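You operate a simulated robot arm through the tools that you are given. There is no shell and no other tool. Be economical: measure what you need, move in short steps, check, and stop when the job is done.

Carry out the task below with a simulated robot arm. There is one attempt and no reset: what you move stays moved.

JOB
Pull the peg trolley open.

It is judged by the outcome, as a careful person would: the job done as asked, and still so three seconds after it is handed in. It fails if anything else is knocked over, pushed out of place, dropped, spilled or broken.

ROBOT AND FRAMES
A 6-joint arm with a two-finger parallel gripper on a trunk, on a base that drives. Base frame: it is fixed to the floor where the robot stands at the start and does not move with it; the origin is under the middle of the robot, x ahead of it, y to its left, z up. Lengths are in mm, angles in rad, forces in N, time in s.
Its first joint turns from -2.897 to 2.897 rad. Places, roughly: peg trolley [1100, -300, 300]. Payload 3.43 kg.
The TCP is the grasp point between the finger pads, 34 mm short of the fingertips. In the tool frame z runs along the fingers and y along their closing line. The gripper opens to 128 mm. The fingers are 24 mm wide and 12 mm thick; the gripper's body (48 by 130 mm) begins 96 mm behind the TCP.
Orientation is that of the tool frame in the base frame, as a unit quaternion [w, x, y, z]. With the fingers straight down and closing along the base's y, the tool's x points along the base's -x, its y along +y and its z along -z.

CONTROLS
- The arm moves only by the tool apply_moves. Its arguments are lists of equal length, an entry for each row: "offset": the shift along the base's x, y, z in mm, a list of three; "delta_rot": the turn, a rotation vector about the base's x, y, z in rad, a list of three; "gripper": the opening, from 0 (shut) to 1 (fully open). In form: {"offset": [[x, y, z], ...], "delta_rot": [[rx, ry, rz], ...], "gripper": [gripper, ...]}. A call has 1 to 8 rows; each row is the pose to reach, as a shift and turn from the pose commanded when the call began. Each row takes 0.2 s and may step no farther than 50 mm and 0.15 rad from the row before; otherwise, or with a gripper value out of range, the whole call is refused. Where a pose cannot be reached the arm comes as near as it can. A force on the tool above 40 N (or 10 N above the force at the start of the call, whichever is more), or a blocked arm, ends the call early, and 0.2 s more pass. The fingers move at their own pace (about 153 mm/s each) and stop on an object; they squeeze with about 45 N. The grip force told is the motor's: it shows also when the fingers shut on nothing. Time passes only in rows, and 0.2 s behind the last, so rows that repeat a pose let the fingers close. It gives the time, the measured TCP pose, the force on the tool (base axes), the opening and the grip force at its end, in the units of the frame above (readings bear some noise), and new pictures: "pictures" is both (left out), scene, wrist or none.
- Cameras (640 x 400 px; columns grow to the right, rows downward): "scene" is now at [164.7, 179.2, 1245.6]; the picture's right is [-0.45, -0.89, 0.00], its down [-0.09, 0.04, -0.99] and it looks along [0.89, -0.45, -0.10] (base axes); focal length 285 px, centre (320, 200). "wrist" rides on the gripper at [76, -11, -160] in the tool frame; the picture's right is [0.15, 0.99, 0.00], its down [-0.88, 0.13, -0.46] and it looks along [-0.45, 0.07, 0.89] (tool axes); focal length 234 px, centre (320, 200). There is no depth. A picture from a camera that has moved, and an enlarged one, comes with that camera's place and axes in the base frame and with its lens.
- roll_base(legs): drives the robot by 1 to 6 legs, each [ahead, left, turn to the left] in mm, mm and rad, along the robot's own axes; the way and the turn of a leg run together, so that a leg with both is an arc; at most 1500 mm and 3.142 rad a leg. The arm and the cameras ride along, it lands a little off, and it stops where it bumps. It gives what a move gives, and a new picture of the scene camera.
- pan_tilt(pan, tilt): turns the head with the scene camera to pan (to the left, within 2.496 rad either way) and tilt (down, from -0.506 to 1.204), counted from straight ahead of the robot. It gives what a move gives, and a new picture of the scene camera.
- enlarge(camera, box): a new picture of the part [left, top, right, bottom] of that camera's present view, enlarged. No time passes.
- sign_off(): hands the job in; it is judged then, once.

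Work in short steps. Places have to be worked out from the pictures, the camera data and where the tool is seen: move nearer, look again, correct. Check each grasp and each placing, and mend what went wrong. You have 120 turns and 170 pictures in all, those below and enlarged ones among them. Open the gripper and draw the arm clear of the work before you hand the job in, unless the task says otherwise; then end with one line.

The tools are called after ">>>" as a command line: name --argument value ..., lists and objects as JSON in quotes. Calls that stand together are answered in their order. apply_moves: Moves the arm, as the interface text tells. Its arguments: {"type":"object","properties":{"offset":{"type":"array"},"delta_rot":{"type":"array"},"gripper":{"type":"array"},"pictures":{"type":"string","enum":["both","scene","wrist","none"]}},"required":["offset","delta_rot","gripper"]} The other tools are called the same way: roll_base (legs) drives the base; pan_tilt (pan, tilt) turns the head that bears the scene camera; enlarge (camera, box) takes an enlarged picture of a part of a camera's view; sign_off () hands the job in.

At the start:

```text
t: 0.0
eef_pos: [775.0, -136.2, 1134.5]
orientation: [0.001, 0.001, 1.0, 0.001]
force: [0.9, 0.1, 0.7]
width: 128.1
finger_force: 0.1
robot x, y, heading: [0.2, 0.2, -0.0]
head pan, tilt: [-0.466, 0.099]
```

scene: 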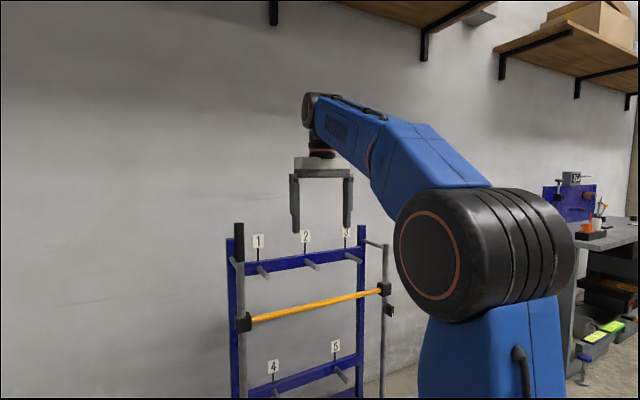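
wrist: 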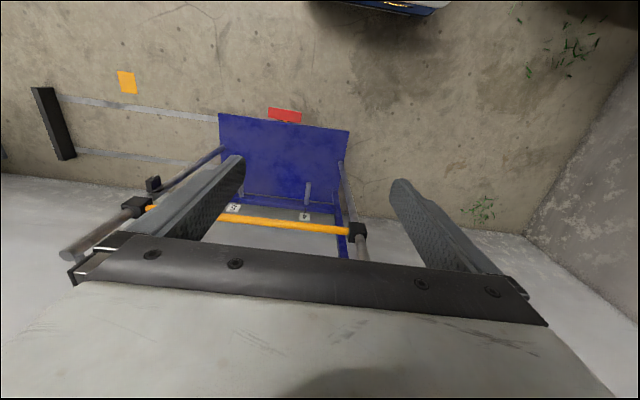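

The trolley seems to stand on floor rails running toward -y, with a yellow bar handle. I tilt the head down to see it better.

>>> pan_tilt --pan -0.45 --tilt 0.6

>>> enlarge --camera "wrist" --box '[0, 50, 400, 300]'

```text
t: 0.9
eef_pos: [775.5, -137.2, 1134.0]
orientation: [0.0, 0.0, 1.0, -0.001]
force: [-1.0, -0.3, 0.6]
width: 128.0
finger_force: 0.1
robot x, y, heading: [0.1, -0.1, -0.002]
head pan, tilt: [-0.45, 0.6]
camera scene: at [162.1, 182.2, 1199.5], right [-0.44, -0.9, 0.0], down [-0.51, 0.25, -0.83], along [0.74, -0.36, -0.56], focal length 285 px, centre (320, 200)
```

scene: 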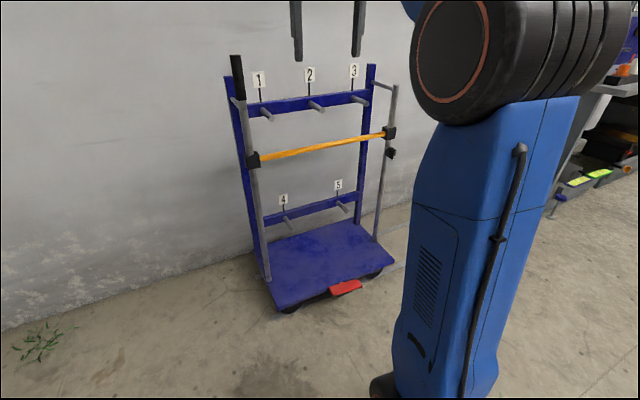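

```text
1.60 times, centred on (200, 175) of wrist
camera zoom: at [698.5, -147.2, 1294.7], right [-0.15, 0.99, 0.0], down [0.88, 0.13, 0.46], along [0.45, 0.07, -0.89], focal length 375 px, centre (512, 240)
```

zoom: 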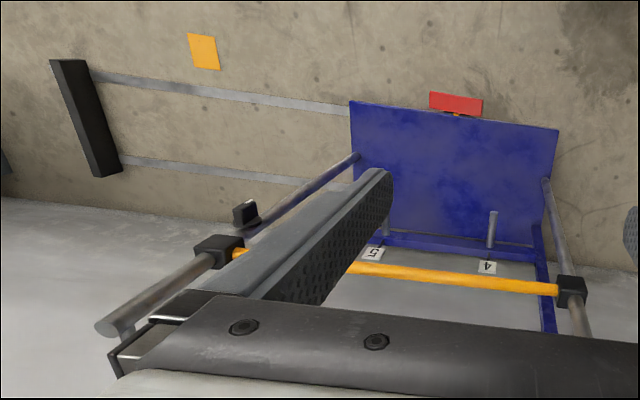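

I look closely at the bar, latch and red pedal.

>>> enlarge --camera "scene" --box '[220, 40, 420, 165]'

>>> enlarge --camera "scene" --box '[240, 190, 440, 315]'

```text
3.20 times, centred on (320, 102) of scene
camera zoom: at [162.1, 182.2, 1199.5], right [-0.44, -0.9, 0.0], down [-0.51, 0.25, -0.83], along [0.74, -0.36, -0.56], focal length 912 px, centre (320, 512)
```

zoom: 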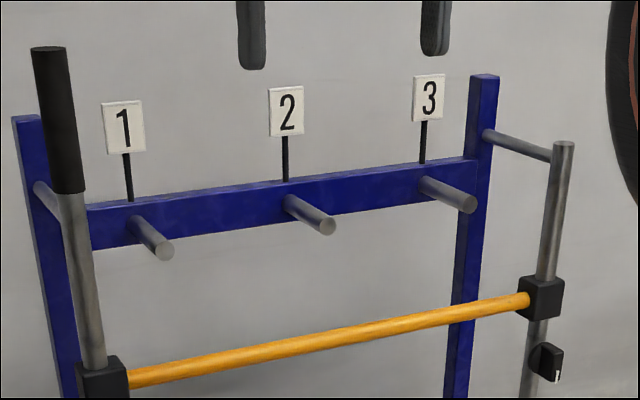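

```text
3.20 times, centred on (340, 252) of scene
camera zoom: at [162.1, 182.2, 1199.5], right [-0.44, -0.9, 0.0], down [-0.51, 0.25, -0.83], along [0.74, -0.36, -0.56], focal length 912 px, centre (256, 32)
```

zoom: 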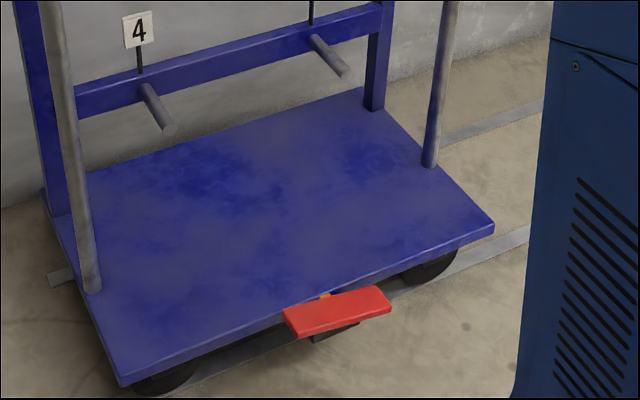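

Trolley spans about y -570..30, front at x≈860, grip-post at (1019, 15) with a black grip z≈980–1095; rails run toward -y to a stop. I look right to check the way for the base.

>>> pan_tilt --pan -1.2 --tilt 0.5

>>> enlarge --camera "wrist" --box '[240, 60, 400, 160]'

```text
t: 2.0
eef_pos: [776.9, -137.3, 1133.6]
orientation: [0.0, 0.0, 1.0, 0.0]
force: [0.2, 0.2, -0.3]
width: 128.1
finger_force: 0.0
robot x, y, heading: [-1.1, 1.7, 0.006]
head pan, tilt: [-1.201, 0.499]
camera scene: at [115.5, 135.8, 1208.5], right [-0.93, -0.36, 0.0], down [-0.17, 0.45, -0.88], along [0.32, -0.82, -0.48], focal length 285 px, centre (320, 200)
```

scene: 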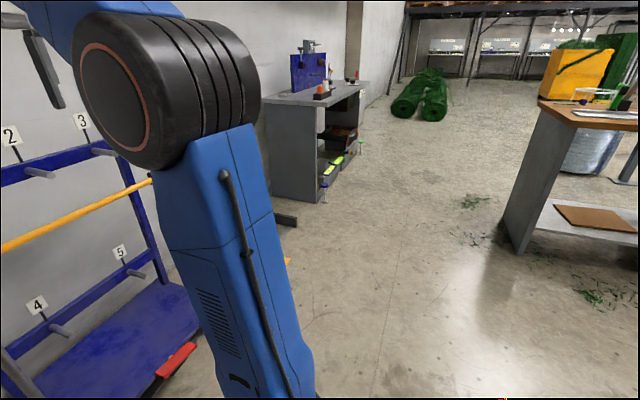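

```text
4.00 times, centred on (320, 110) of wrist
camera zoom: at [698.5, -147.2, 1294.7], right [-0.15, 0.99, 0.0], down [0.88, 0.13, 0.46], along [0.45, 0.07, -0.89], focal length 937 px, centre (320, 560)
```

zoom: 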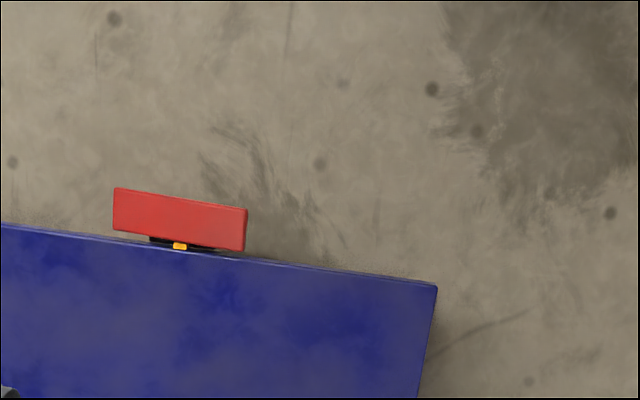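

The way to the right is clear (bench is beyond the stop). I raise the tool, then look at the latch knob once more from a free head direction.

>>> apply_moves --offset '[[0, 0, 40], [0, 40, 80], [0, 80, 120], [0, 120, 120], [0, 152, 120]]' --delta_rot '[[0, 0, 0], [0, 0, 0], [0, 0, 0], [0, 0, 0], [0, 0, 0]]' --gripper '[1, 1, 1, 1, 1]' --pictures "wrist"

>>> pan_tilt --pan -0.45 --tilt 0.5

>>> enlarge --camera "scene" --box '[360, 90, 424, 130]'

```text
refused: row 2 steps farther than a row can; nothing moved
```

```text
t: 3.1
eef_pos: [775.7, -137.2, 1135.3]
orientation: [0.001, 0.0, 1.0, -0.001]
force: [-0.2, 0.5, -0.8]
width: 127.9
finger_force: 0.1
robot x, y, heading: [-1.0, -0.6, 0.003]
head pan, tilt: [-0.45, 0.499]
camera scene: at [164.4, 181.0, 1208.5], right [-0.44, -0.9, 0.0], down [-0.43, 0.21, -0.88], along [0.79, -0.38, -0.48], focal length 285 px, centre (320, 200)
```

scene: 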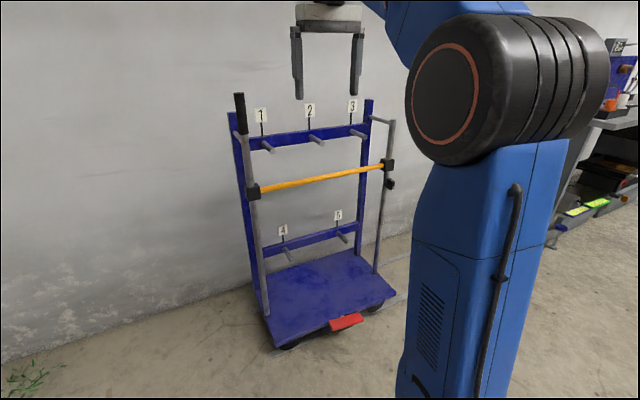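

```text
10.00 times, centred on (392, 110) of scene
camera zoom: at [164.4, 181.0, 1208.5], right [-0.44, -0.9, 0.0], down [-0.43, 0.21, -0.88], along [0.79, -0.38, -0.48], focal length 2848 px, centre (-400, 1100)
```

zoom: 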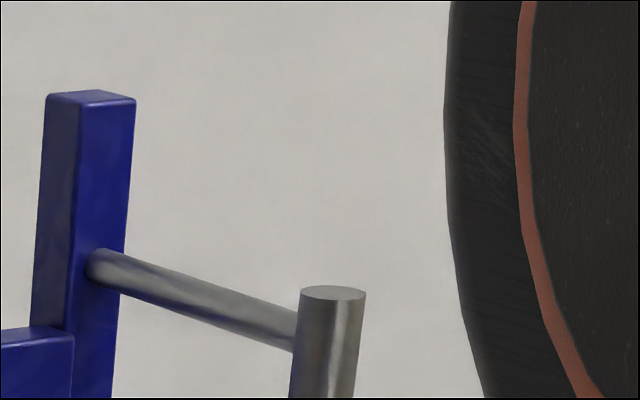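

I zoom on the knob and the other collar.

>>> enlarge --camera "scene" --box '[360, 150, 424, 190]'

>>> enlarge --camera "scene" --box '[312, 300, 376, 340]'

>>> apply_moves --offset '[[0, 0, 40], [0, 25, 80], [0, 65, 100], [0, 105, 120], [0, 152, 120]]' --delta_rot '[[0, 0, 0], [0, 0, 0], [0, 0, 0], [0, 0, 0], [0, 0, 0]]' --gripper '[1, 1, 1, 1, 1]' --pictures "wrist"

```text
10.00 times, centred on (392, 170) of scene
camera zoom: at [164.4, 181.0, 1208.5], right [-0.44, -0.9, 0.0], down [-0.43, 0.21, -0.88], along [0.79, -0.38, -0.48], focal length 2848 px, centre (-400, 500)
```

zoom: 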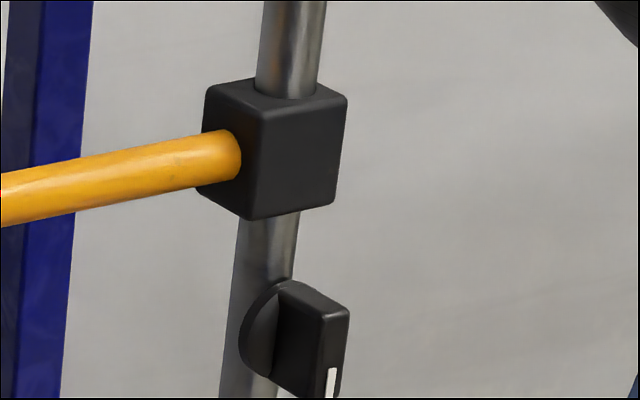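

```text
10.00 times, centred on (344, 320) of scene
camera zoom: at [164.4, 181.0, 1208.5], right [-0.44, -0.9, 0.0], down [-0.43, 0.21, -0.88], along [0.79, -0.38, -0.48], focal length 2848 px, centre (80, -1000)
```

zoom: 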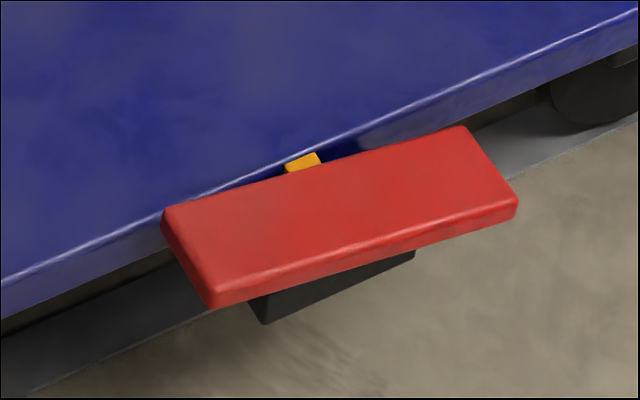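

```text
t: 4.3
eef_pos: [762.6, 14.6, 1177.5]
orientation: [0.012, 0.001, 1.0, 0.002]
force: [-0.2, 0.0, -0.4]
width: 128.2
finger_force: 0.0
out of reach, approached as far as the arm can: row 1, 2, 3, 4, 5
robot x, y, heading: [-3.0, 3.5, -0.004]
head pan, tilt: [-0.45, 0.499]
camera wrist: at [681.3, 3.6, 1334.9], right [-0.15, 0.99, 0.0], down [0.87, 0.13, 0.48], along [0.47, 0.07, -0.88], focal length 234 px, centre (320, 200)
```

wrist: 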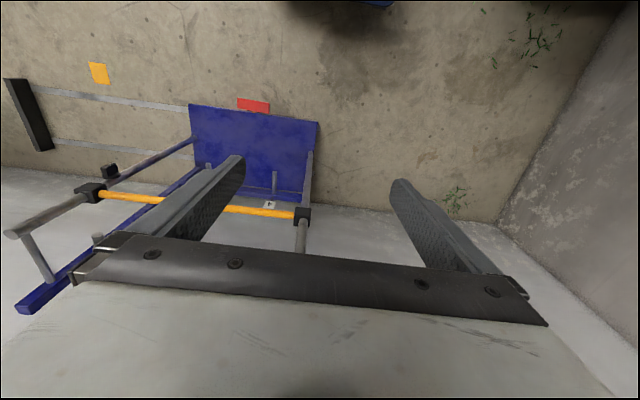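

The knob is a rotary with a white mark; the pedal is probably a brake. First I approach the black grip at (1019, 15): drive ahead 200 mm with the tool above it.

>>> roll_base --legs '[[200, 0, 0]]'

>>> apply_moves --offset '[[0, 0, 0]]' --delta_rot '[[0, 0, 0]]' --gripper '[1]' --pictures "both"

```text
t: 5.9
eef_pos: [965.1, 13.7, 1176.7]
orientation: [0.013, 0.001, 1.0, 0.003]
force: [0.2, 0.2, 0.3]
width: 127.9
finger_force: 0.1
robot x, y, heading: [205.1, 0.6, 0.003]
head pan, tilt: [-0.45, 0.499]
camera scene: at [367.6, 180.6, 1208.5], right [-0.44, -0.9, 0.0], down [-0.43, 0.21, -0.88], along [0.79, -0.38, -0.48], focal length 285 px, centre (320, 200)
```

scene: 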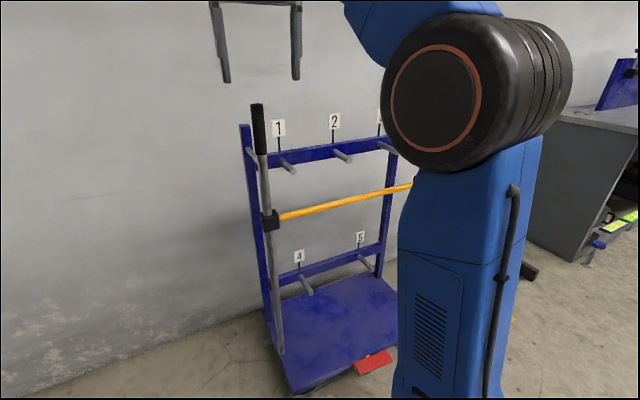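

```text
t: 6.3
eef_pos: [965.9, 13.1, 1176.7]
orientation: [0.013, 0.001, 1.0, 0.003]
force: [-0.4, 0.3, -0.4]
width: 128.0
finger_force: 0.0
robot x, y, heading: [204.6, 3.7, 0.004]
head pan, tilt: [-0.45, 0.499]
camera scene: at [367.6, 180.6, 1208.5], right [-0.44, -0.9, 0.0], down [-0.43, 0.21, -0.88], along [0.79, -0.38, -0.48], focal length 285 px, centre (320, 200)
camera wrist: at [884.2, 2.7, 1334.9], right [-0.14, 0.99, 0.0], down [0.87, 0.13, 0.48], along [0.47, 0.07, -0.88], focal length 234 px, centre (320, 200)
```

scene: 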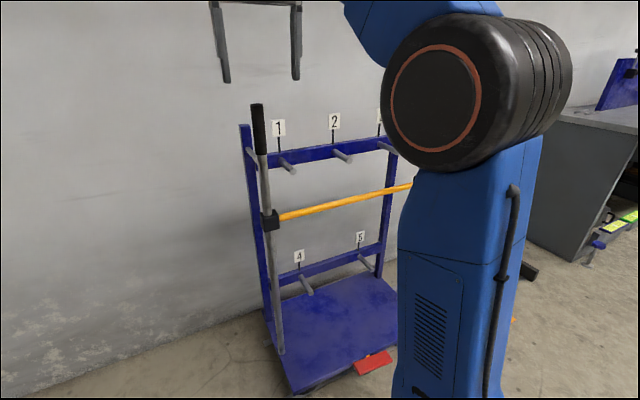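
wrist: 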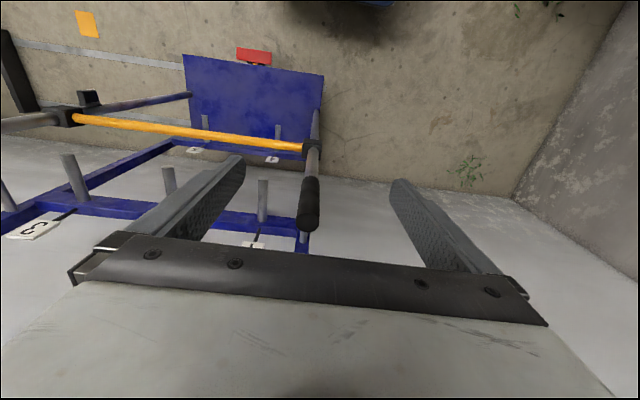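

Wrist and scene agree: grip top at about (1047, 13, 1090). I move above it and look.

>>> apply_moves --offset '[[40, 0, 0], [80, 0, 0]]' --delta_rot '[[0, 0, 0], [0, 0, 0]]' --gripper '[1, 1]' --pictures "both"

```text
t: 6.9
eef_pos: [1040.7, 14.2, 1164.8]
orientation: [0.016, 0.001, 1.0, 0.002]
force: [-0.6, 0.7, 0.0]
width: 127.8
finger_force: 0.1
out of reach, approached as far as the arm can: row 1, 2
robot x, y, heading: [202.2, -2.6, 0.002]
head pan, tilt: [-0.45, 0.499]
camera scene: at [367.2, 180.6, 1208.6], right [-0.44, -0.9, 0.0], down [-0.43, 0.21, -0.88], along [0.79, -0.38, -0.48], focal length 285 px, centre (320, 200)
camera wrist: at [958.7, 2.7, 1321.7], right [-0.14, 0.99, 0.0], down [0.87, 0.13, 0.48], along [0.48, 0.07, -0.87], focal length 234 px, centre (320, 200)
```

scene: 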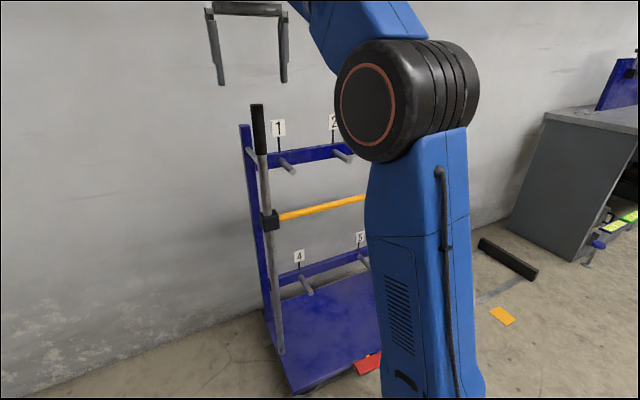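
wrist: 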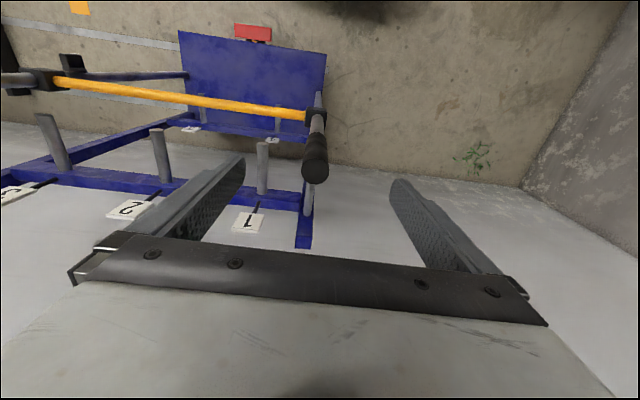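

Grip top triangulates to about (1055, 12, 1085). I step down in small steps and check the reading.

>>> apply_moves --offset '[[10, -1, -30]]' --delta_rot '[[0, 0, 0]]' --gripper '[1]' --pictures "none"

```text
t: 7.3
eef_pos: [1050.7, 12.8, 1132.6]
orientation: [0.013, 0.0, 1.0, 0.003]
force: [-0.4, 0.3, 0.0]
width: 128.2
finger_force: 0.1
robot x, y, heading: [202.7, 1.4, -0.003]
head pan, tilt: [-0.45, 0.499]
```

The command follows the measured pose. I descend to z≈1045 around the grip.

>>> apply_moves --offset '[[3, 0, -40], [3, 0, -85]]' --delta_rot '[[0, 0, 0], [0, 0, 0]]' --gripper '[1, 1]' --pictures "both"

```text
t: 7.9
eef_pos: [1053.9, 11.8, 1048.7]
orientation: [0.014, 0.0, 1.0, 0.003]
force: [-0.5, 0.1, 0.1]
width: 127.9
finger_force: 0.0
robot x, y, heading: [204.2, -0.5, -0.009]
head pan, tilt: [-0.45, 0.499]
camera scene: at [367.6, 180.6, 1208.6], right [-0.44, -0.9, 0.0], down [-0.43, 0.21, -0.88], along [0.79, -0.38, -0.48], focal length 285 px, centre (320, 200)
camera wrist: at [972.0, 0.6, 1206.9], right [-0.14, 0.99, 0.0], down [0.87, 0.13, 0.48], along [0.48, 0.07, -0.88], focal length 234 px, centre (320, 200)
```

scene: 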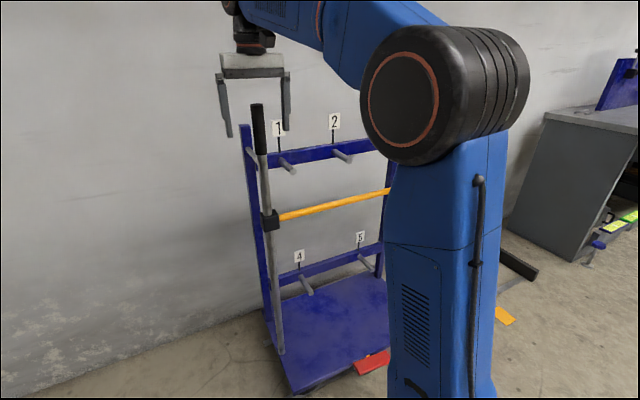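
wrist: 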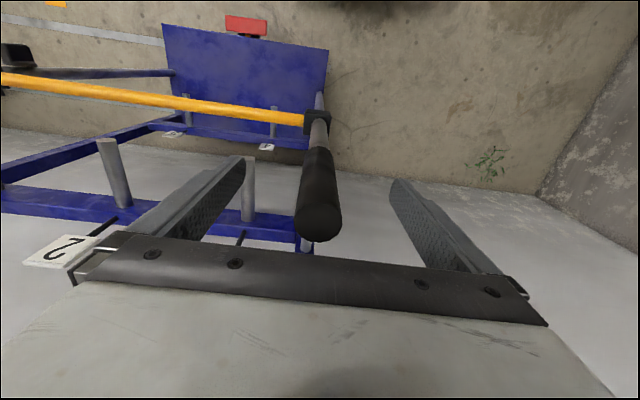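

The grip is between the fingers. I close the gripper and hold.

>>> apply_moves --offset '[[0, 0, 0], [0, 0, 0], [0, 0, 0]]' --delta_rot '[[0, 0, 0], [0, 0, 0], [0, 0, 0]]' --gripper '[0.3, 0, 0]' --pictures "wrist"

>>> apply_moves --offset '[[0, -5, 0], [0, -12, 0], [0, -20, 0]]' --delta_rot '[[0, 0, 0], [0, 0, 0], [0, 0, 0]]' --gripper '[0, 0, 0]' --pictures "both"

```text
t: 8.7
eef_pos: [1052.6, 9.5, 1048.2]
orientation: [0.013, 0.002, 1.0, 0.002]
force: [-0.9, -7.3, -3.6]
width: 25.7
finger_force: 44.8
robot x, y, heading: [206.6, 1.3, -0.001]
head pan, tilt: [-0.45, 0.499]
camera wrist: at [972.5, 0.0, 1206.7], right [-0.14, 0.99, 0.0], down [0.87, 0.13, 0.48], along [0.47, 0.07, -0.88], focal length 234 px, centre (320, 200)
```

wrist: 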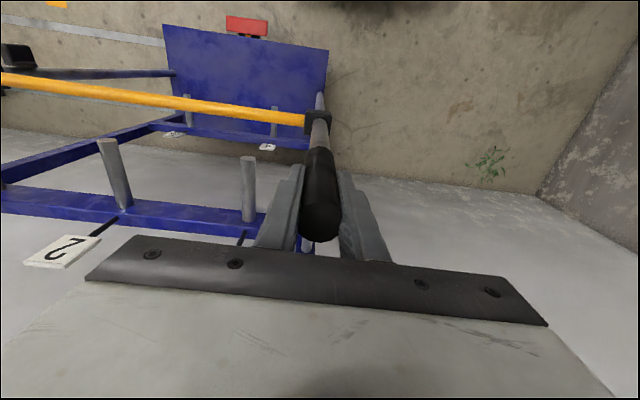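

```text
t: 9.3
eef_pos: [1053.4, 10.7, 1048.7]
orientation: [0.013, -0.002, 1.0, 0.005]
force: [0.8, 12.2, -0.3]
width: 26.3
finger_force: 45.4
robot x, y, heading: [203.0, 3.3, 0.002]
head pan, tilt: [-0.45, 0.499]
stopped in row 2: the force on the tool passed its limit (the readings are from after the stop); the commanded pose is now the measured one
camera scene: at [367.4, 182.2, 1208.4], right [-0.44, -0.9, 0.0], down [-0.43, 0.21, -0.88], along [0.79, -0.38, -0.48], focal length 285 px, centre (320, 200)
camera wrist: at [972.6, -1.6, 1206.5], right [-0.15, 0.99, 0.01], down [0.87, 0.13, 0.48], along [0.47, 0.08, -0.88], focal length 234 px, centre (320, 200)
```

scene: 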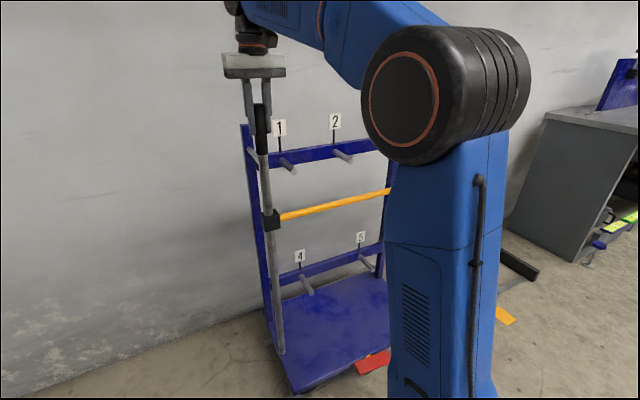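
wrist: 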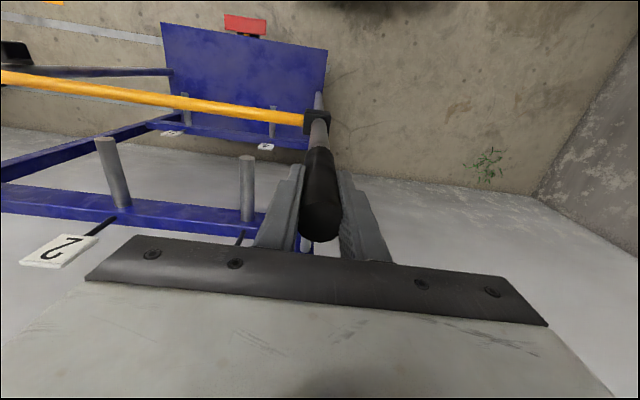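

The trolley is locked at 40 N, so something must be released first (pedal brake or rotary knob). I release, raise, and go look from the right side.

>>> apply_moves --offset '[[0, 0, 0], [0, 0, 0], [0, 0, 50], [0, 0, 95]]' --delta_rot '[[0, 0, 0], [0, 0, 0], [0, 0, 0], [0, 0, 0]]' --gripper '[1, 1, 1, 1]' --pictures "none"

>>> roll_base --legs '[[-300, 0, 0], [0, -900, 0]]'

>>> pan_tilt --pan 0.2 --tilt 0.5

```text
t: 10.3
eef_pos: [1054.4, 7.8, 1143.2]
orientation: [0.013, -0.002, 1.0, 0.005]
force: [-0.9, -0.9, 1.4]
width: 128.2
finger_force: 0.0
robot x, y, heading: [201.8, 2.8, 0.001]
head pan, tilt: [-0.45, 0.499]
```

```text
t: 16.7
eef_pos: [755.2, -916.0, 1142.6]
orientation: [0.012, 0.001, 1.0, 0.005]
force: [-0.5, 1.1, -0.7]
width: 128.0
finger_force: 0.0
robot x, y, heading: [-95.9, -918.5, -0.008]
head pan, tilt: [-0.45, 0.499]
camera scene: at [68.7, -739.4, 1208.5], right [-0.44, -0.9, 0.0], down [-0.43, 0.21, -0.88], along [0.79, -0.39, -0.48], focal length 285 px, centre (320, 200)
```

scene: 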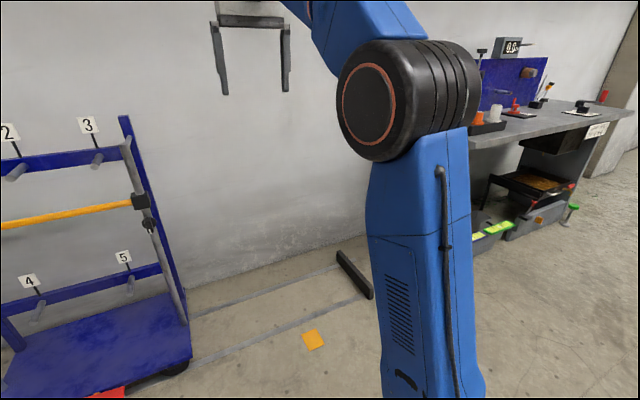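

```text
t: 17.8
eef_pos: [754.3, -916.4, 1143.2]
orientation: [0.013, 0.001, 1.0, 0.005]
force: [-0.3, -0.2, -0.2]
width: 127.9
finger_force: 0.0
robot x, y, heading: [-93.0, -920.0, 0.0]
head pan, tilt: [0.201, 0.499]
camera scene: at [76.2, -681.8, 1208.5], right [0.19, -0.98, 0.0], down [-0.47, -0.09, -0.88], along [0.86, 0.17, -0.48], focal length 285 px, centre (320, 200)
```

scene: 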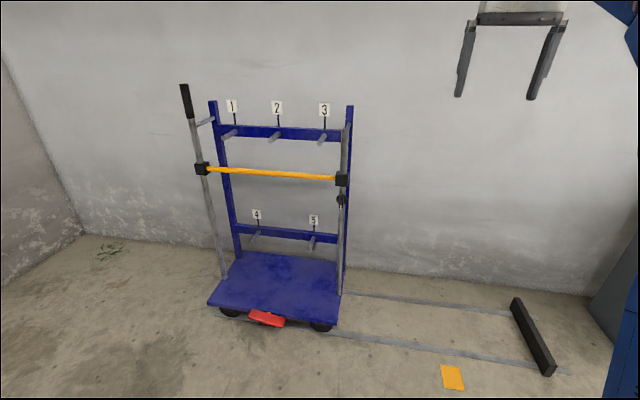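

Good overview. I zoom on the knob and on the pedal from here.

>>> enlarge --camera "scene" --box '[308, 170, 372, 210]'

>>> enlarge --camera "scene" --box '[220, 285, 316, 345]'

```text
10.00 times, centred on (340, 190) of scene
camera zoom: at [76.2, -681.8, 1208.5], right [0.19, -0.98, 0.0], down [-0.47, -0.09, -0.88], along [0.86, 0.17, -0.48], focal length 2848 px, centre (120, 300)
```

zoom: 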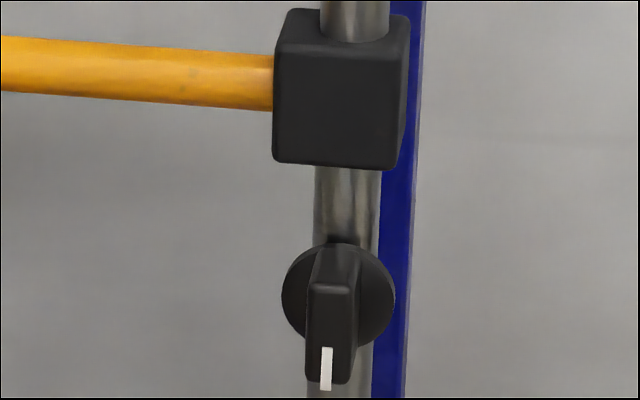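

```text
6.67 times, centred on (268, 315) of scene
camera zoom: at [76.2, -681.8, 1208.5], right [0.19, -0.98, 0.0], down [-0.47, -0.09, -0.88], along [0.86, 0.17, -0.48], focal length 1899 px, centre (667, -567)
```

zoom: 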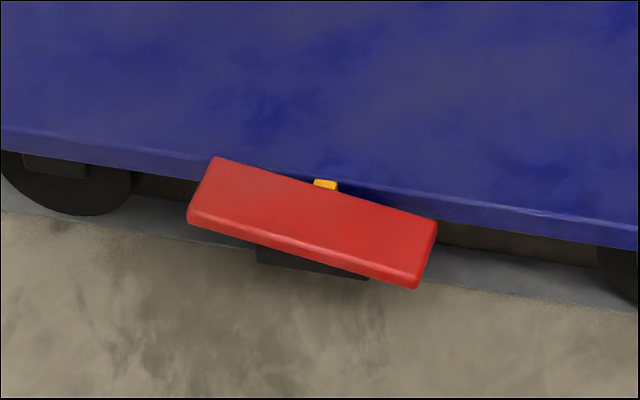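

The pedal (≈(862, -285, 150)) looks like the brake; I try it first by pressing with closed fingers. I retract the arm, then drive in front of the pedal.

>>> apply_moves --offset '[[-45, 0, 0], [-90, 0, 0], [-135, 0, 0], [-180, 0, 0], [-225, 0, -30], [-270, 0, -50], [-290, 0, -90]]' --delta_rot '[[0, 0, 0], [0, 0, 0], [0, 0, 0], [0, 0, 0], [0, 0, 0], [0, 0, 0], [0, 0, 0]]' --gripper '[1, 0.5, 0, 0, 0, 0, 0]' --pictures "none"

>>> roll_base --legs '[[0, 635, 0], [350, 0, 0]]'

>>> pan_tilt --pan -0.3 --tilt 0.9

```text
refused: row 5 steps farther than a row can; nothing moved
```

```text
t: 23.2
eef_pos: [1112.5, -279.3, 1142.6]
orientation: [0.013, -0.001, 1.0, 0.006]
force: [0.4, 0.0, -0.2]
width: 128.1
finger_force: 0.0
robot x, y, heading: [263.0, -287.1, 0.004]
head pan, tilt: [0.201, 0.499]
camera scene: at [432.7, -48.2, 1208.5], right [0.2, -0.98, 0.0], down [-0.47, -0.09, -0.88], along [0.86, 0.17, -0.48], focal length 285 px, centre (320, 200)
```

scene: 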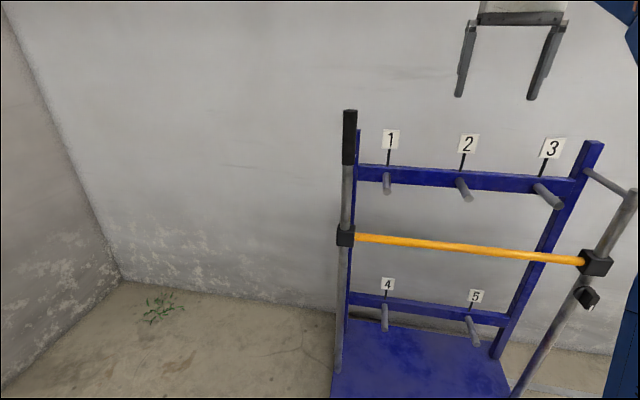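

```text
t: 24.1
eef_pos: [1112.5, -279.3, 1143.1]
orientation: [0.014, -0.001, 1.0, 0.007]
force: [1.2, 0.4, -0.2]
width: 127.8
finger_force: 0.0
robot x, y, heading: [260.3, -289.8, -0.002]
head pan, tilt: [-0.3, 0.901]
camera scene: at [415.7, -88.6, 1174.7], right [-0.3, -0.96, 0.0], down [-0.75, 0.23, -0.62], along [0.59, -0.18, -0.78], focal length 285 px, centre (320, 200)
```

scene: 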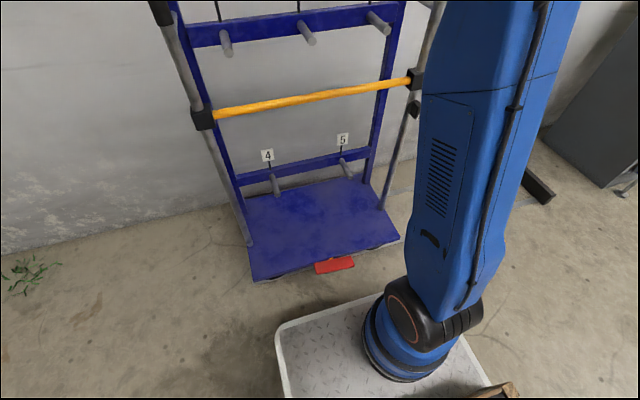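

The arm stayed put (call refused) but nothing was touched. Now I retract in x to above the pedal and close the fingers.

>>> apply_moves --offset '[[-45, 0, 0], [-90, 0, 0], [-135, 0, 0], [-180, -2, 0], [-225, -4, 0], [-252, -6, -30], [-252, -6, -75], [-252, -6, -120]]' --delta_rot '[[0, 0, 0], [0, 0, 0], [0, 0, 0], [0, 0, 0], [0, 0, 0], [0, 0, 0], [0, 0, 0], [0, 0, 0]]' --gripper '[1, 0.5, 0, 0, 0, 0, 0, 0]' --pictures "none"

>>> apply_moves --offset '[[0, 0, -48], [0, 0, -96], [0, 0, -144], [0, 0, -192], [0, 0, -240], [0, 0, -288], [0, 0, -336], [0, 0, -384]]' --delta_rot '[[0, 0, 0], [0, 0, 0], [0, 0, 0], [0, 0, 0], [0, 0, 0], [0, 0, 0], [0, 0, 0], [0, 0, 0]]' --gripper '[0, 0, 0, 0, 0, 0, 0, 0]' --pictures "both"

```text
t: 25.9
eef_pos: [858.3, -286.6, 1023.4]
orientation: [0.013, 0.0, 1.0, 0.005]
force: [-0.2, -0.7, 0.0]
width: 0.1
finger_force: 33.1
robot x, y, heading: [261.0, -286.2, 0.002]
head pan, tilt: [-0.3, 0.901]
```

```text
t: 27.7
eef_pos: [858.7, -288.2, 642.1]
orientation: [0.013, -0.002, 1.0, 0.005]
force: [-1.4, -0.1, 0.3]
width: 0.0
finger_force: 32.6
robot x, y, heading: [258.4, -284.4, 0.007]
head pan, tilt: [-0.3, 0.901]
camera scene: at [415.4, -88.7, 1174.7], right [-0.3, -0.95, 0.0], down [-0.75, 0.23, -0.62], along [0.59, -0.18, -0.78], focal length 285 px, centre (320, 200)
camera wrist: at [777.2, -300.3, 799.9], right [-0.15, 0.99, 0.01], down [0.87, 0.13, 0.48], along [0.47, 0.08, -0.88], focal length 234 px, centre (320, 200)
```

scene: 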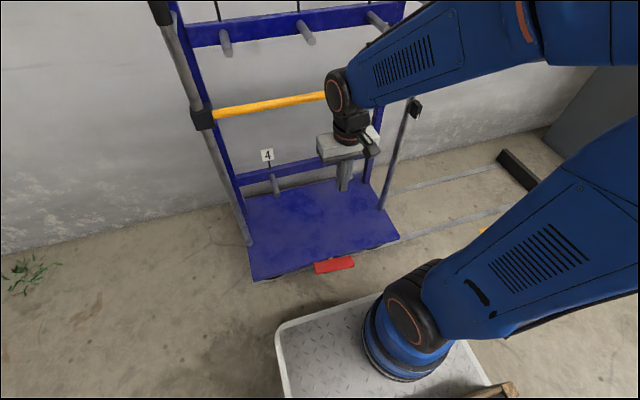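
wrist: 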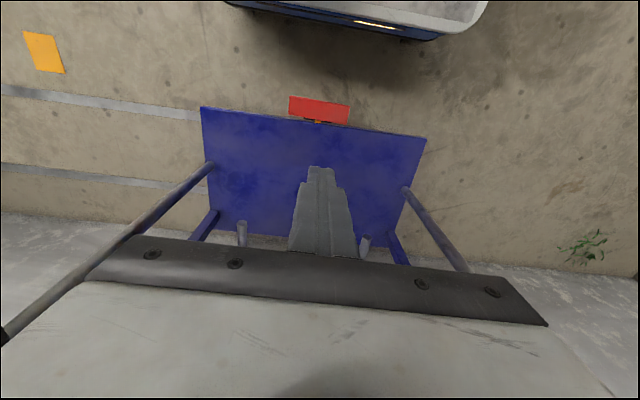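

Pedal confirmed at (860, -283, ~150). I continue down to TCP z≈230 (tips ≈196).

>>> apply_moves --offset '[[0, 0, -48], [-2, 2, -96], [-4, 4, -144], [-6, 4, -192], [-6, 4, -240], [-6, 4, -288], [-6, 4, -336], [-6, 4, -380]]' --delta_rot '[[0, 0, 0], [0, 0, 0], [0, 0, 0], [0, 0, 0], [0, 0, 0], [0, 0, 0], [0, 0, 0], [0, 0, 0]]' --gripper '[0, 0, 0, 0, 0, 0, 0, 0]' --pictures "both"

```text
t: 29.5
eef_pos: [910.2, -268.2, 242.7]
orientation: [0.012, -0.001, 1.0, 0.006]
force: [0.4, -0.1, 0.4]
width: 0.0
finger_force: 32.8
out of reach, approached as far as the arm can: row 2, 3, 4, 5, 6, 7, 8
robot x, y, heading: [258.6, -289.8, -0.002]
head pan, tilt: [-0.3, 0.901]
camera scene: at [415.4, -88.7, 1174.7], right [-0.3, -0.95, 0.0], down [-0.75, 0.23, -0.62], along [0.59, -0.18, -0.78], focal length 285 px, centre (320, 200)
camera wrist: at [829.3, -279.8, 400.2], right [-0.15, 0.99, 0.01], down [0.87, 0.13, 0.48], along [0.47, 0.08, -0.88], focal length 234 px, centre (320, 200)
```

scene: 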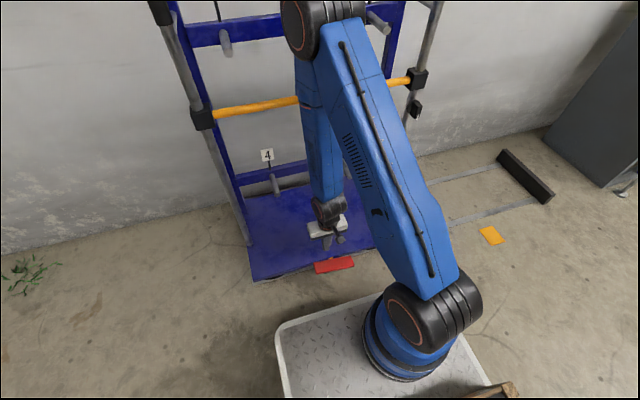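
wrist: 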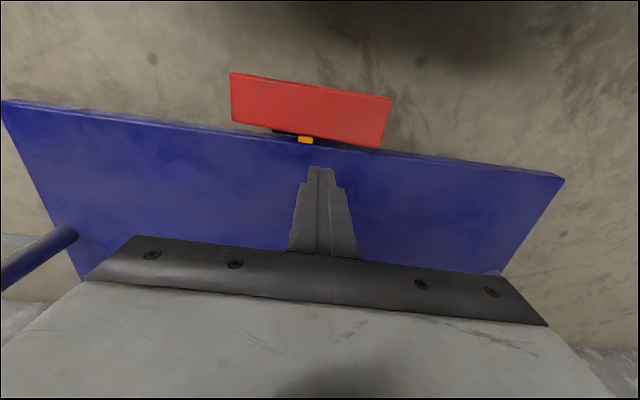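

The arm refolded close in, free of contact; the tool is at x=910 over the platform. I back the base 100 mm and look.

>>> roll_base --legs '[[-100, 0, 0]]'

>>> apply_moves --offset '[[25, -8, 0], [50, -16, -5]]' --delta_rot '[[0, 0, 0], [0, 0, 0]]' --gripper '[0, 0]' --pictures "both"

```text
t: 30.7
eef_pos: [809.9, -266.7, 241.4]
orientation: [0.013, -0.003, 1.0, 0.006]
force: [0.4, 0.3, 0.4]
width: 0.1
finger_force: 33.3
robot x, y, heading: [158.2, -288.7, -0.003]
head pan, tilt: [-0.3, 0.901]
camera scene: at [315.6, -88.5, 1174.7], right [-0.3, -0.96, 0.0], down [-0.75, 0.23, -0.62], along [0.59, -0.18, -0.78], focal length 285 px, centre (320, 200)
```

scene: 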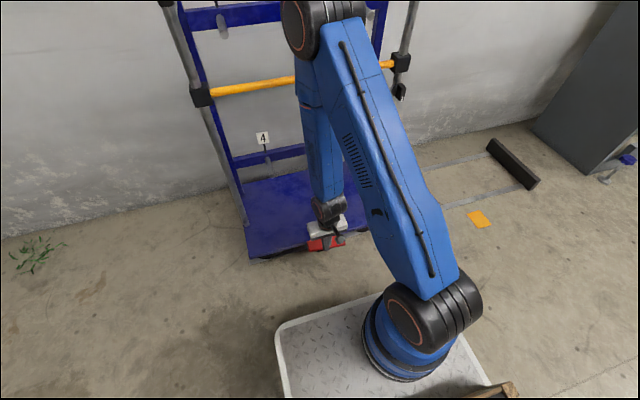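

```text
t: 31.3
eef_pos: [858.9, -283.3, 236.2]
orientation: [0.012, -0.002, 1.0, 0.006]
force: [-0.3, 0.9, 0.3]
width: 0.0
finger_force: 33.2
robot x, y, heading: [158.8, -287.5, -0.002]
head pan, tilt: [-0.3, 0.901]
camera scene: at [315.5, -88.4, 1174.7], right [-0.3, -0.96, 0.0], down [-0.75, 0.23, -0.62], along [0.59, -0.18, -0.78], focal length 285 px, centre (320, 200)
camera wrist: at [779.1, -295.4, 394.5], right [-0.15, 0.99, 0.01], down [0.87, 0.13, 0.48], along [0.47, 0.08, -0.88], focal length 234 px, centre (320, 200)
```

scene: 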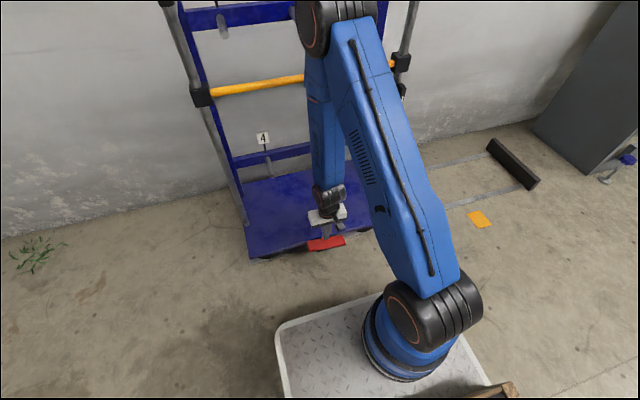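
wrist: 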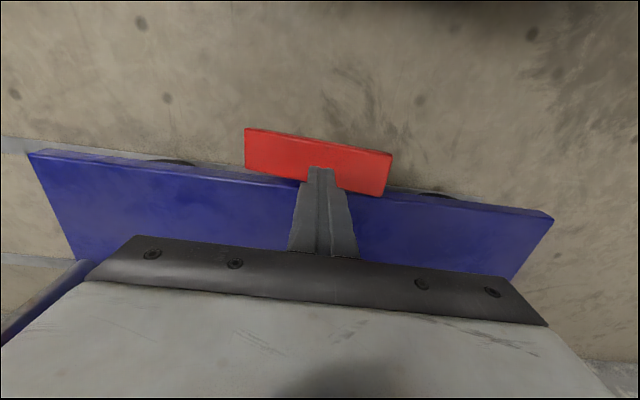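

The fingers are over the pedal. I shift 10 mm toward its front and press down slowly.

>>> apply_moves --offset '[[-10, 0, -15], [-10, 0, -30], [-10, 0, -40], [-10, 0, -50], [-10, 0, -60], [-10, 0, -70], [-10, 0, -80], [-10, 0, -90]]' --delta_rot '[[0, 0, 0], [0, 0, 0], [0, 0, 0], [0, 0, 0], [0, 0, 0], [0, 0, 0], [0, 0, 0], [0, 0, 0]]' --gripper '[0, 0, 0, 0, 0, 0, 0, 0]' --pictures "wrist"

```text
t: 32.2
eef_pos: [849.3, -283.3, 191.9]
orientation: [0.013, -0.001, 1.0, 0.005]
force: [-0.9, -1.3, 19.5]
width: 0.0
finger_force: 33.1
robot x, y, heading: [160.1, -288.4, -0.002]
head pan, tilt: [-0.3, 0.901]
stopped in row 4: the force on the tool passed its limit (the readings are from after the stop); the commanded pose is now the measured one
camera wrist: at [768.7, -295.3, 350.3], right [-0.15, 0.99, 0.01], down [0.87, 0.13, 0.48], along [0.47, 0.08, -0.88], focal length 234 px, centre (320, 200)
```

wrist: 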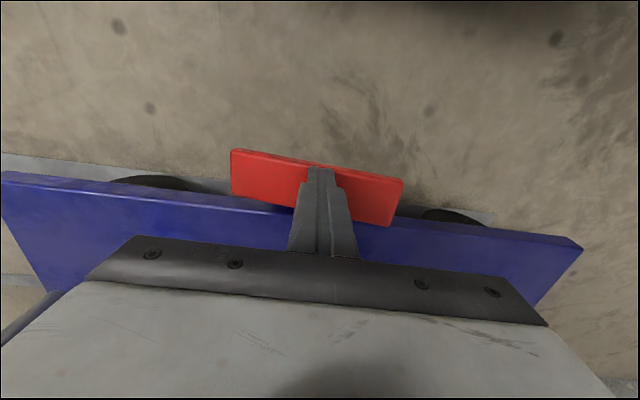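

Contact at tip z≈158. I press further with smaller steps to see whether it gives.

>>> apply_moves --offset '[[0, 0, -4], [0, 0, -8], [0, 0, -12], [0, 0, -16], [0, 0, -20]]' --delta_rot '[[0, 0, 0], [0, 0, 0], [0, 0, 0], [0, 0, 0], [0, 0, 0]]' --gripper '[0, 0, 0, 0, 0]' --pictures "none"

```text
t: 32.6
eef_pos: [850.4, -283.5, 192.2]
orientation: [0.012, -0.003, 1.0, 0.006]
force: [-3.0, 3.5, 24.9]
width: 0.0
finger_force: 33.0
robot x, y, heading: [163.2, -286.2, -0.001]
head pan, tilt: [-0.3, 0.901]
stopped in row 1: the force on the tool passed its limit (the readings are from after the stop); the commanded pose is now the measured one
```

It does not give further. I lift and compare the pedal with before.

>>> apply_moves --offset '[[0, 0, 20], [-20, 0, 60], [-40, 0, 100]]' --delta_rot '[[0, 0, 0], [0, 0, 0], [0, 0, 0]]' --gripper '[0, 0, 0]' --pictures "wrist"

>>> enlarge --camera "scene" --box '[280, 220, 360, 270]'

>>> enlarge --camera "wrist" --box '[200, 100, 440, 250]'

```text
t: 33.4
eef_pos: [822.0, -280.6, 288.9]
orientation: [0.011, -0.003, 1.0, 0.005]
force: [0.3, 0.7, 0.4]
width: 0.0
finger_force: 33.2
out of reach, approached as far as the arm can: row 3
robot x, y, heading: [161.3, -288.9, 0.0]
head pan, tilt: [-0.3, 0.901]
camera wrist: at [742.2, -293.3, 447.0], right [-0.15, 0.99, 0.01], down [0.87, 0.13, 0.47], along [0.47, 0.08, -0.88], focal length 234 px, centre (320, 200)
```

wrist: 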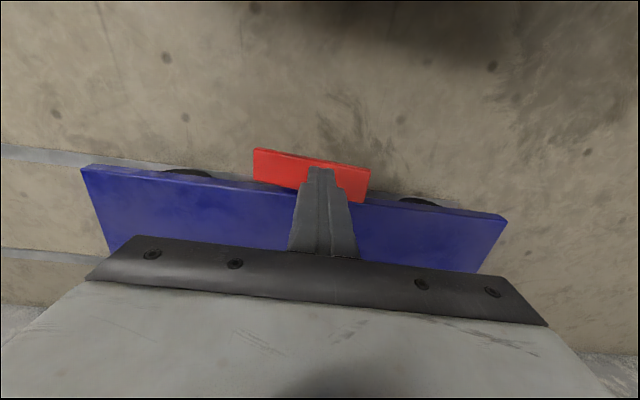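

```text
8.00 times, centred on (320, 245) of scene
camera zoom: at [315.7, -88.4, 1174.7], right [-0.3, -0.96, 0.0], down [-0.75, 0.23, -0.62], along [0.59, -0.18, -0.78], focal length 2279 px, centre (320, -160)
```

zoom: 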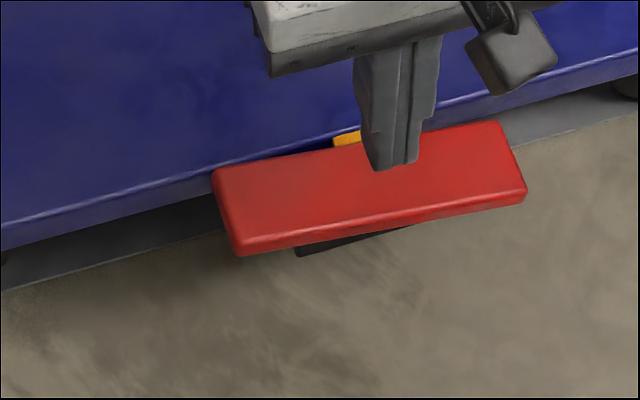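

```text
2.67 times, centred on (320, 175) of wrist
camera zoom: at [742.2, -293.3, 447.0], right [-0.15, 0.99, 0.01], down [0.87, 0.13, 0.47], along [0.47, 0.08, -0.88], focal length 624 px, centre (320, 267)
```

zoom: 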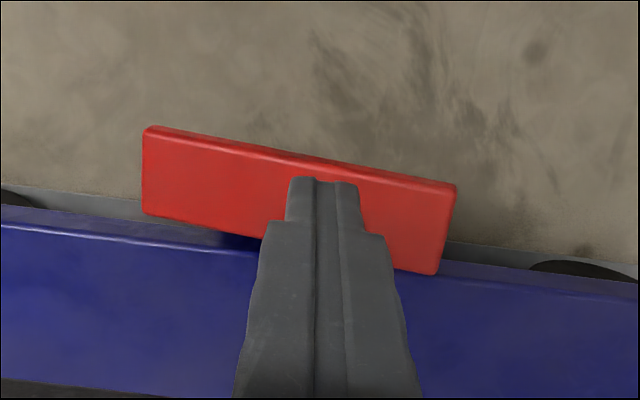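

Triangulating the pedal corners: the -y end is ~30 mm lower than the +y end, so it is a rocker. I'll press the high (+y) end, at about (862, -222).

>>> apply_moves --offset '[[20, 30, -15], [40, 58, -40]]' --delta_rot '[[0, 0, 0], [0, 0, 0]]' --gripper '[0, 0]' --pictures "wrist"

```text
t: 34.0
eef_pos: [864.4, -223.4, 251.1]
orientation: [0.012, -0.002, 1.0, 0.005]
force: [0.2, -0.6, -0.4]
width: 0.0
finger_force: 33.1
robot x, y, heading: [159.1, -284.8, -0.0]
head pan, tilt: [-0.3, 0.901]
camera wrist: at [783.4, -235.8, 408.3], right [-0.15, 0.99, 0.01], down [0.87, 0.13, 0.48], along [0.47, 0.08, -0.88], focal length 234 px, centre (320, 200)
```

wrist: 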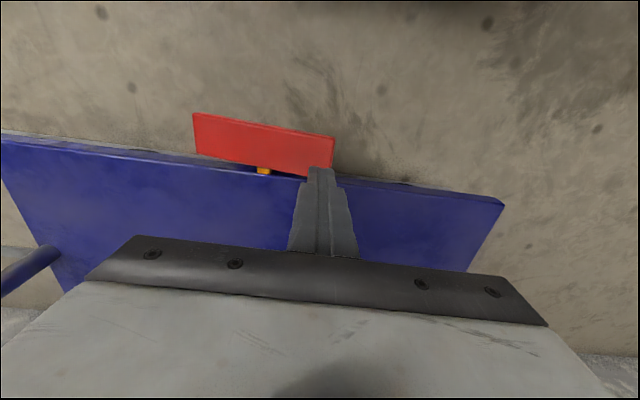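

Over the high end; I press down.

>>> apply_moves --offset '[[-6, -4, -25], [-6, -4, -45], [-6, -4, -52], [-6, -4, -59], [-6, -4, -66], [-6, -4, -73], [-6, -4, -80], [-6, -4, -86]]' --delta_rot '[[0, 0, 0], [0, 0, 0], [0, 0, 0], [0, 0, 0], [0, 0, 0], [0, 0, 0], [0, 0, 0], [0, 0, 0]]' --gripper '[0, 0, 0, 0, 0, 0, 0, 0]' --pictures "wrist"

```text
t: 35.4
eef_pos: [855.5, -224.2, 180.1]
orientation: [0.013, -0.003, 1.0, 0.005]
force: [-2.2, 0.1, 38.7]
width: 0.0
finger_force: 32.5
robot x, y, heading: [161.4, -286.8, -0.001]
head pan, tilt: [-0.3, 0.901]
stopped in row 6: the force on the tool passed its limit (the readings are from after the stop); the commanded pose is now the measured one
camera wrist: at [774.9, -237.8, 338.1], right [-0.15, 0.99, 0.01], down [0.87, 0.13, 0.48], along [0.47, 0.08, -0.88], focal length 234 px, centre (320, 200)
```

wrist: 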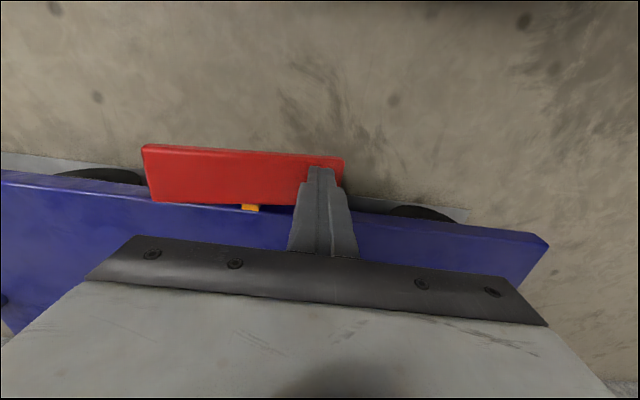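

The rocker is turning (now about level). I press on; the pedal should flip past centre.

>>> apply_moves --offset '[[0, 0, -5], [0, 0, -10], [0, 0, -15], [0, 0, -20], [0, 0, -25]]' --delta_rot '[[0, 0, 0], [0, 0, 0], [0, 0, 0], [0, 0, 0], [0, 0, 0]]' --gripper '[0, 0, 0, 0, 0]' --pictures "wrist"

```text
t: 35.6
eef_pos: [855.9, -224.2, 179.7]
orientation: [0.014, -0.002, 1.0, 0.005]
force: [-1.1, -0.2, 37.1]
width: 0.0
finger_force: 33.6
robot x, y, heading: [158.4, -286.0, 0.0]
head pan, tilt: [-0.3, 0.901]
stopped in row 1: the force on the tool passed its limit (the readings are from after the stop); the commanded pose is now the measured one
camera wrist: at [774.8, -237.8, 338.0], right [-0.15, 0.99, 0.01], down [0.87, 0.13, 0.48], along [0.47, 0.08, -0.88], focal length 234 px, centre (320, 200)
```

wrist: 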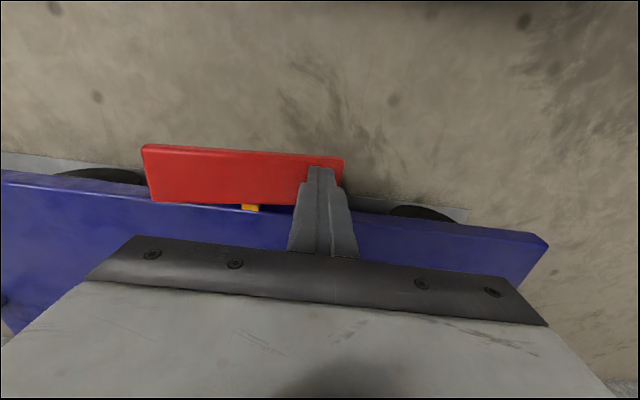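

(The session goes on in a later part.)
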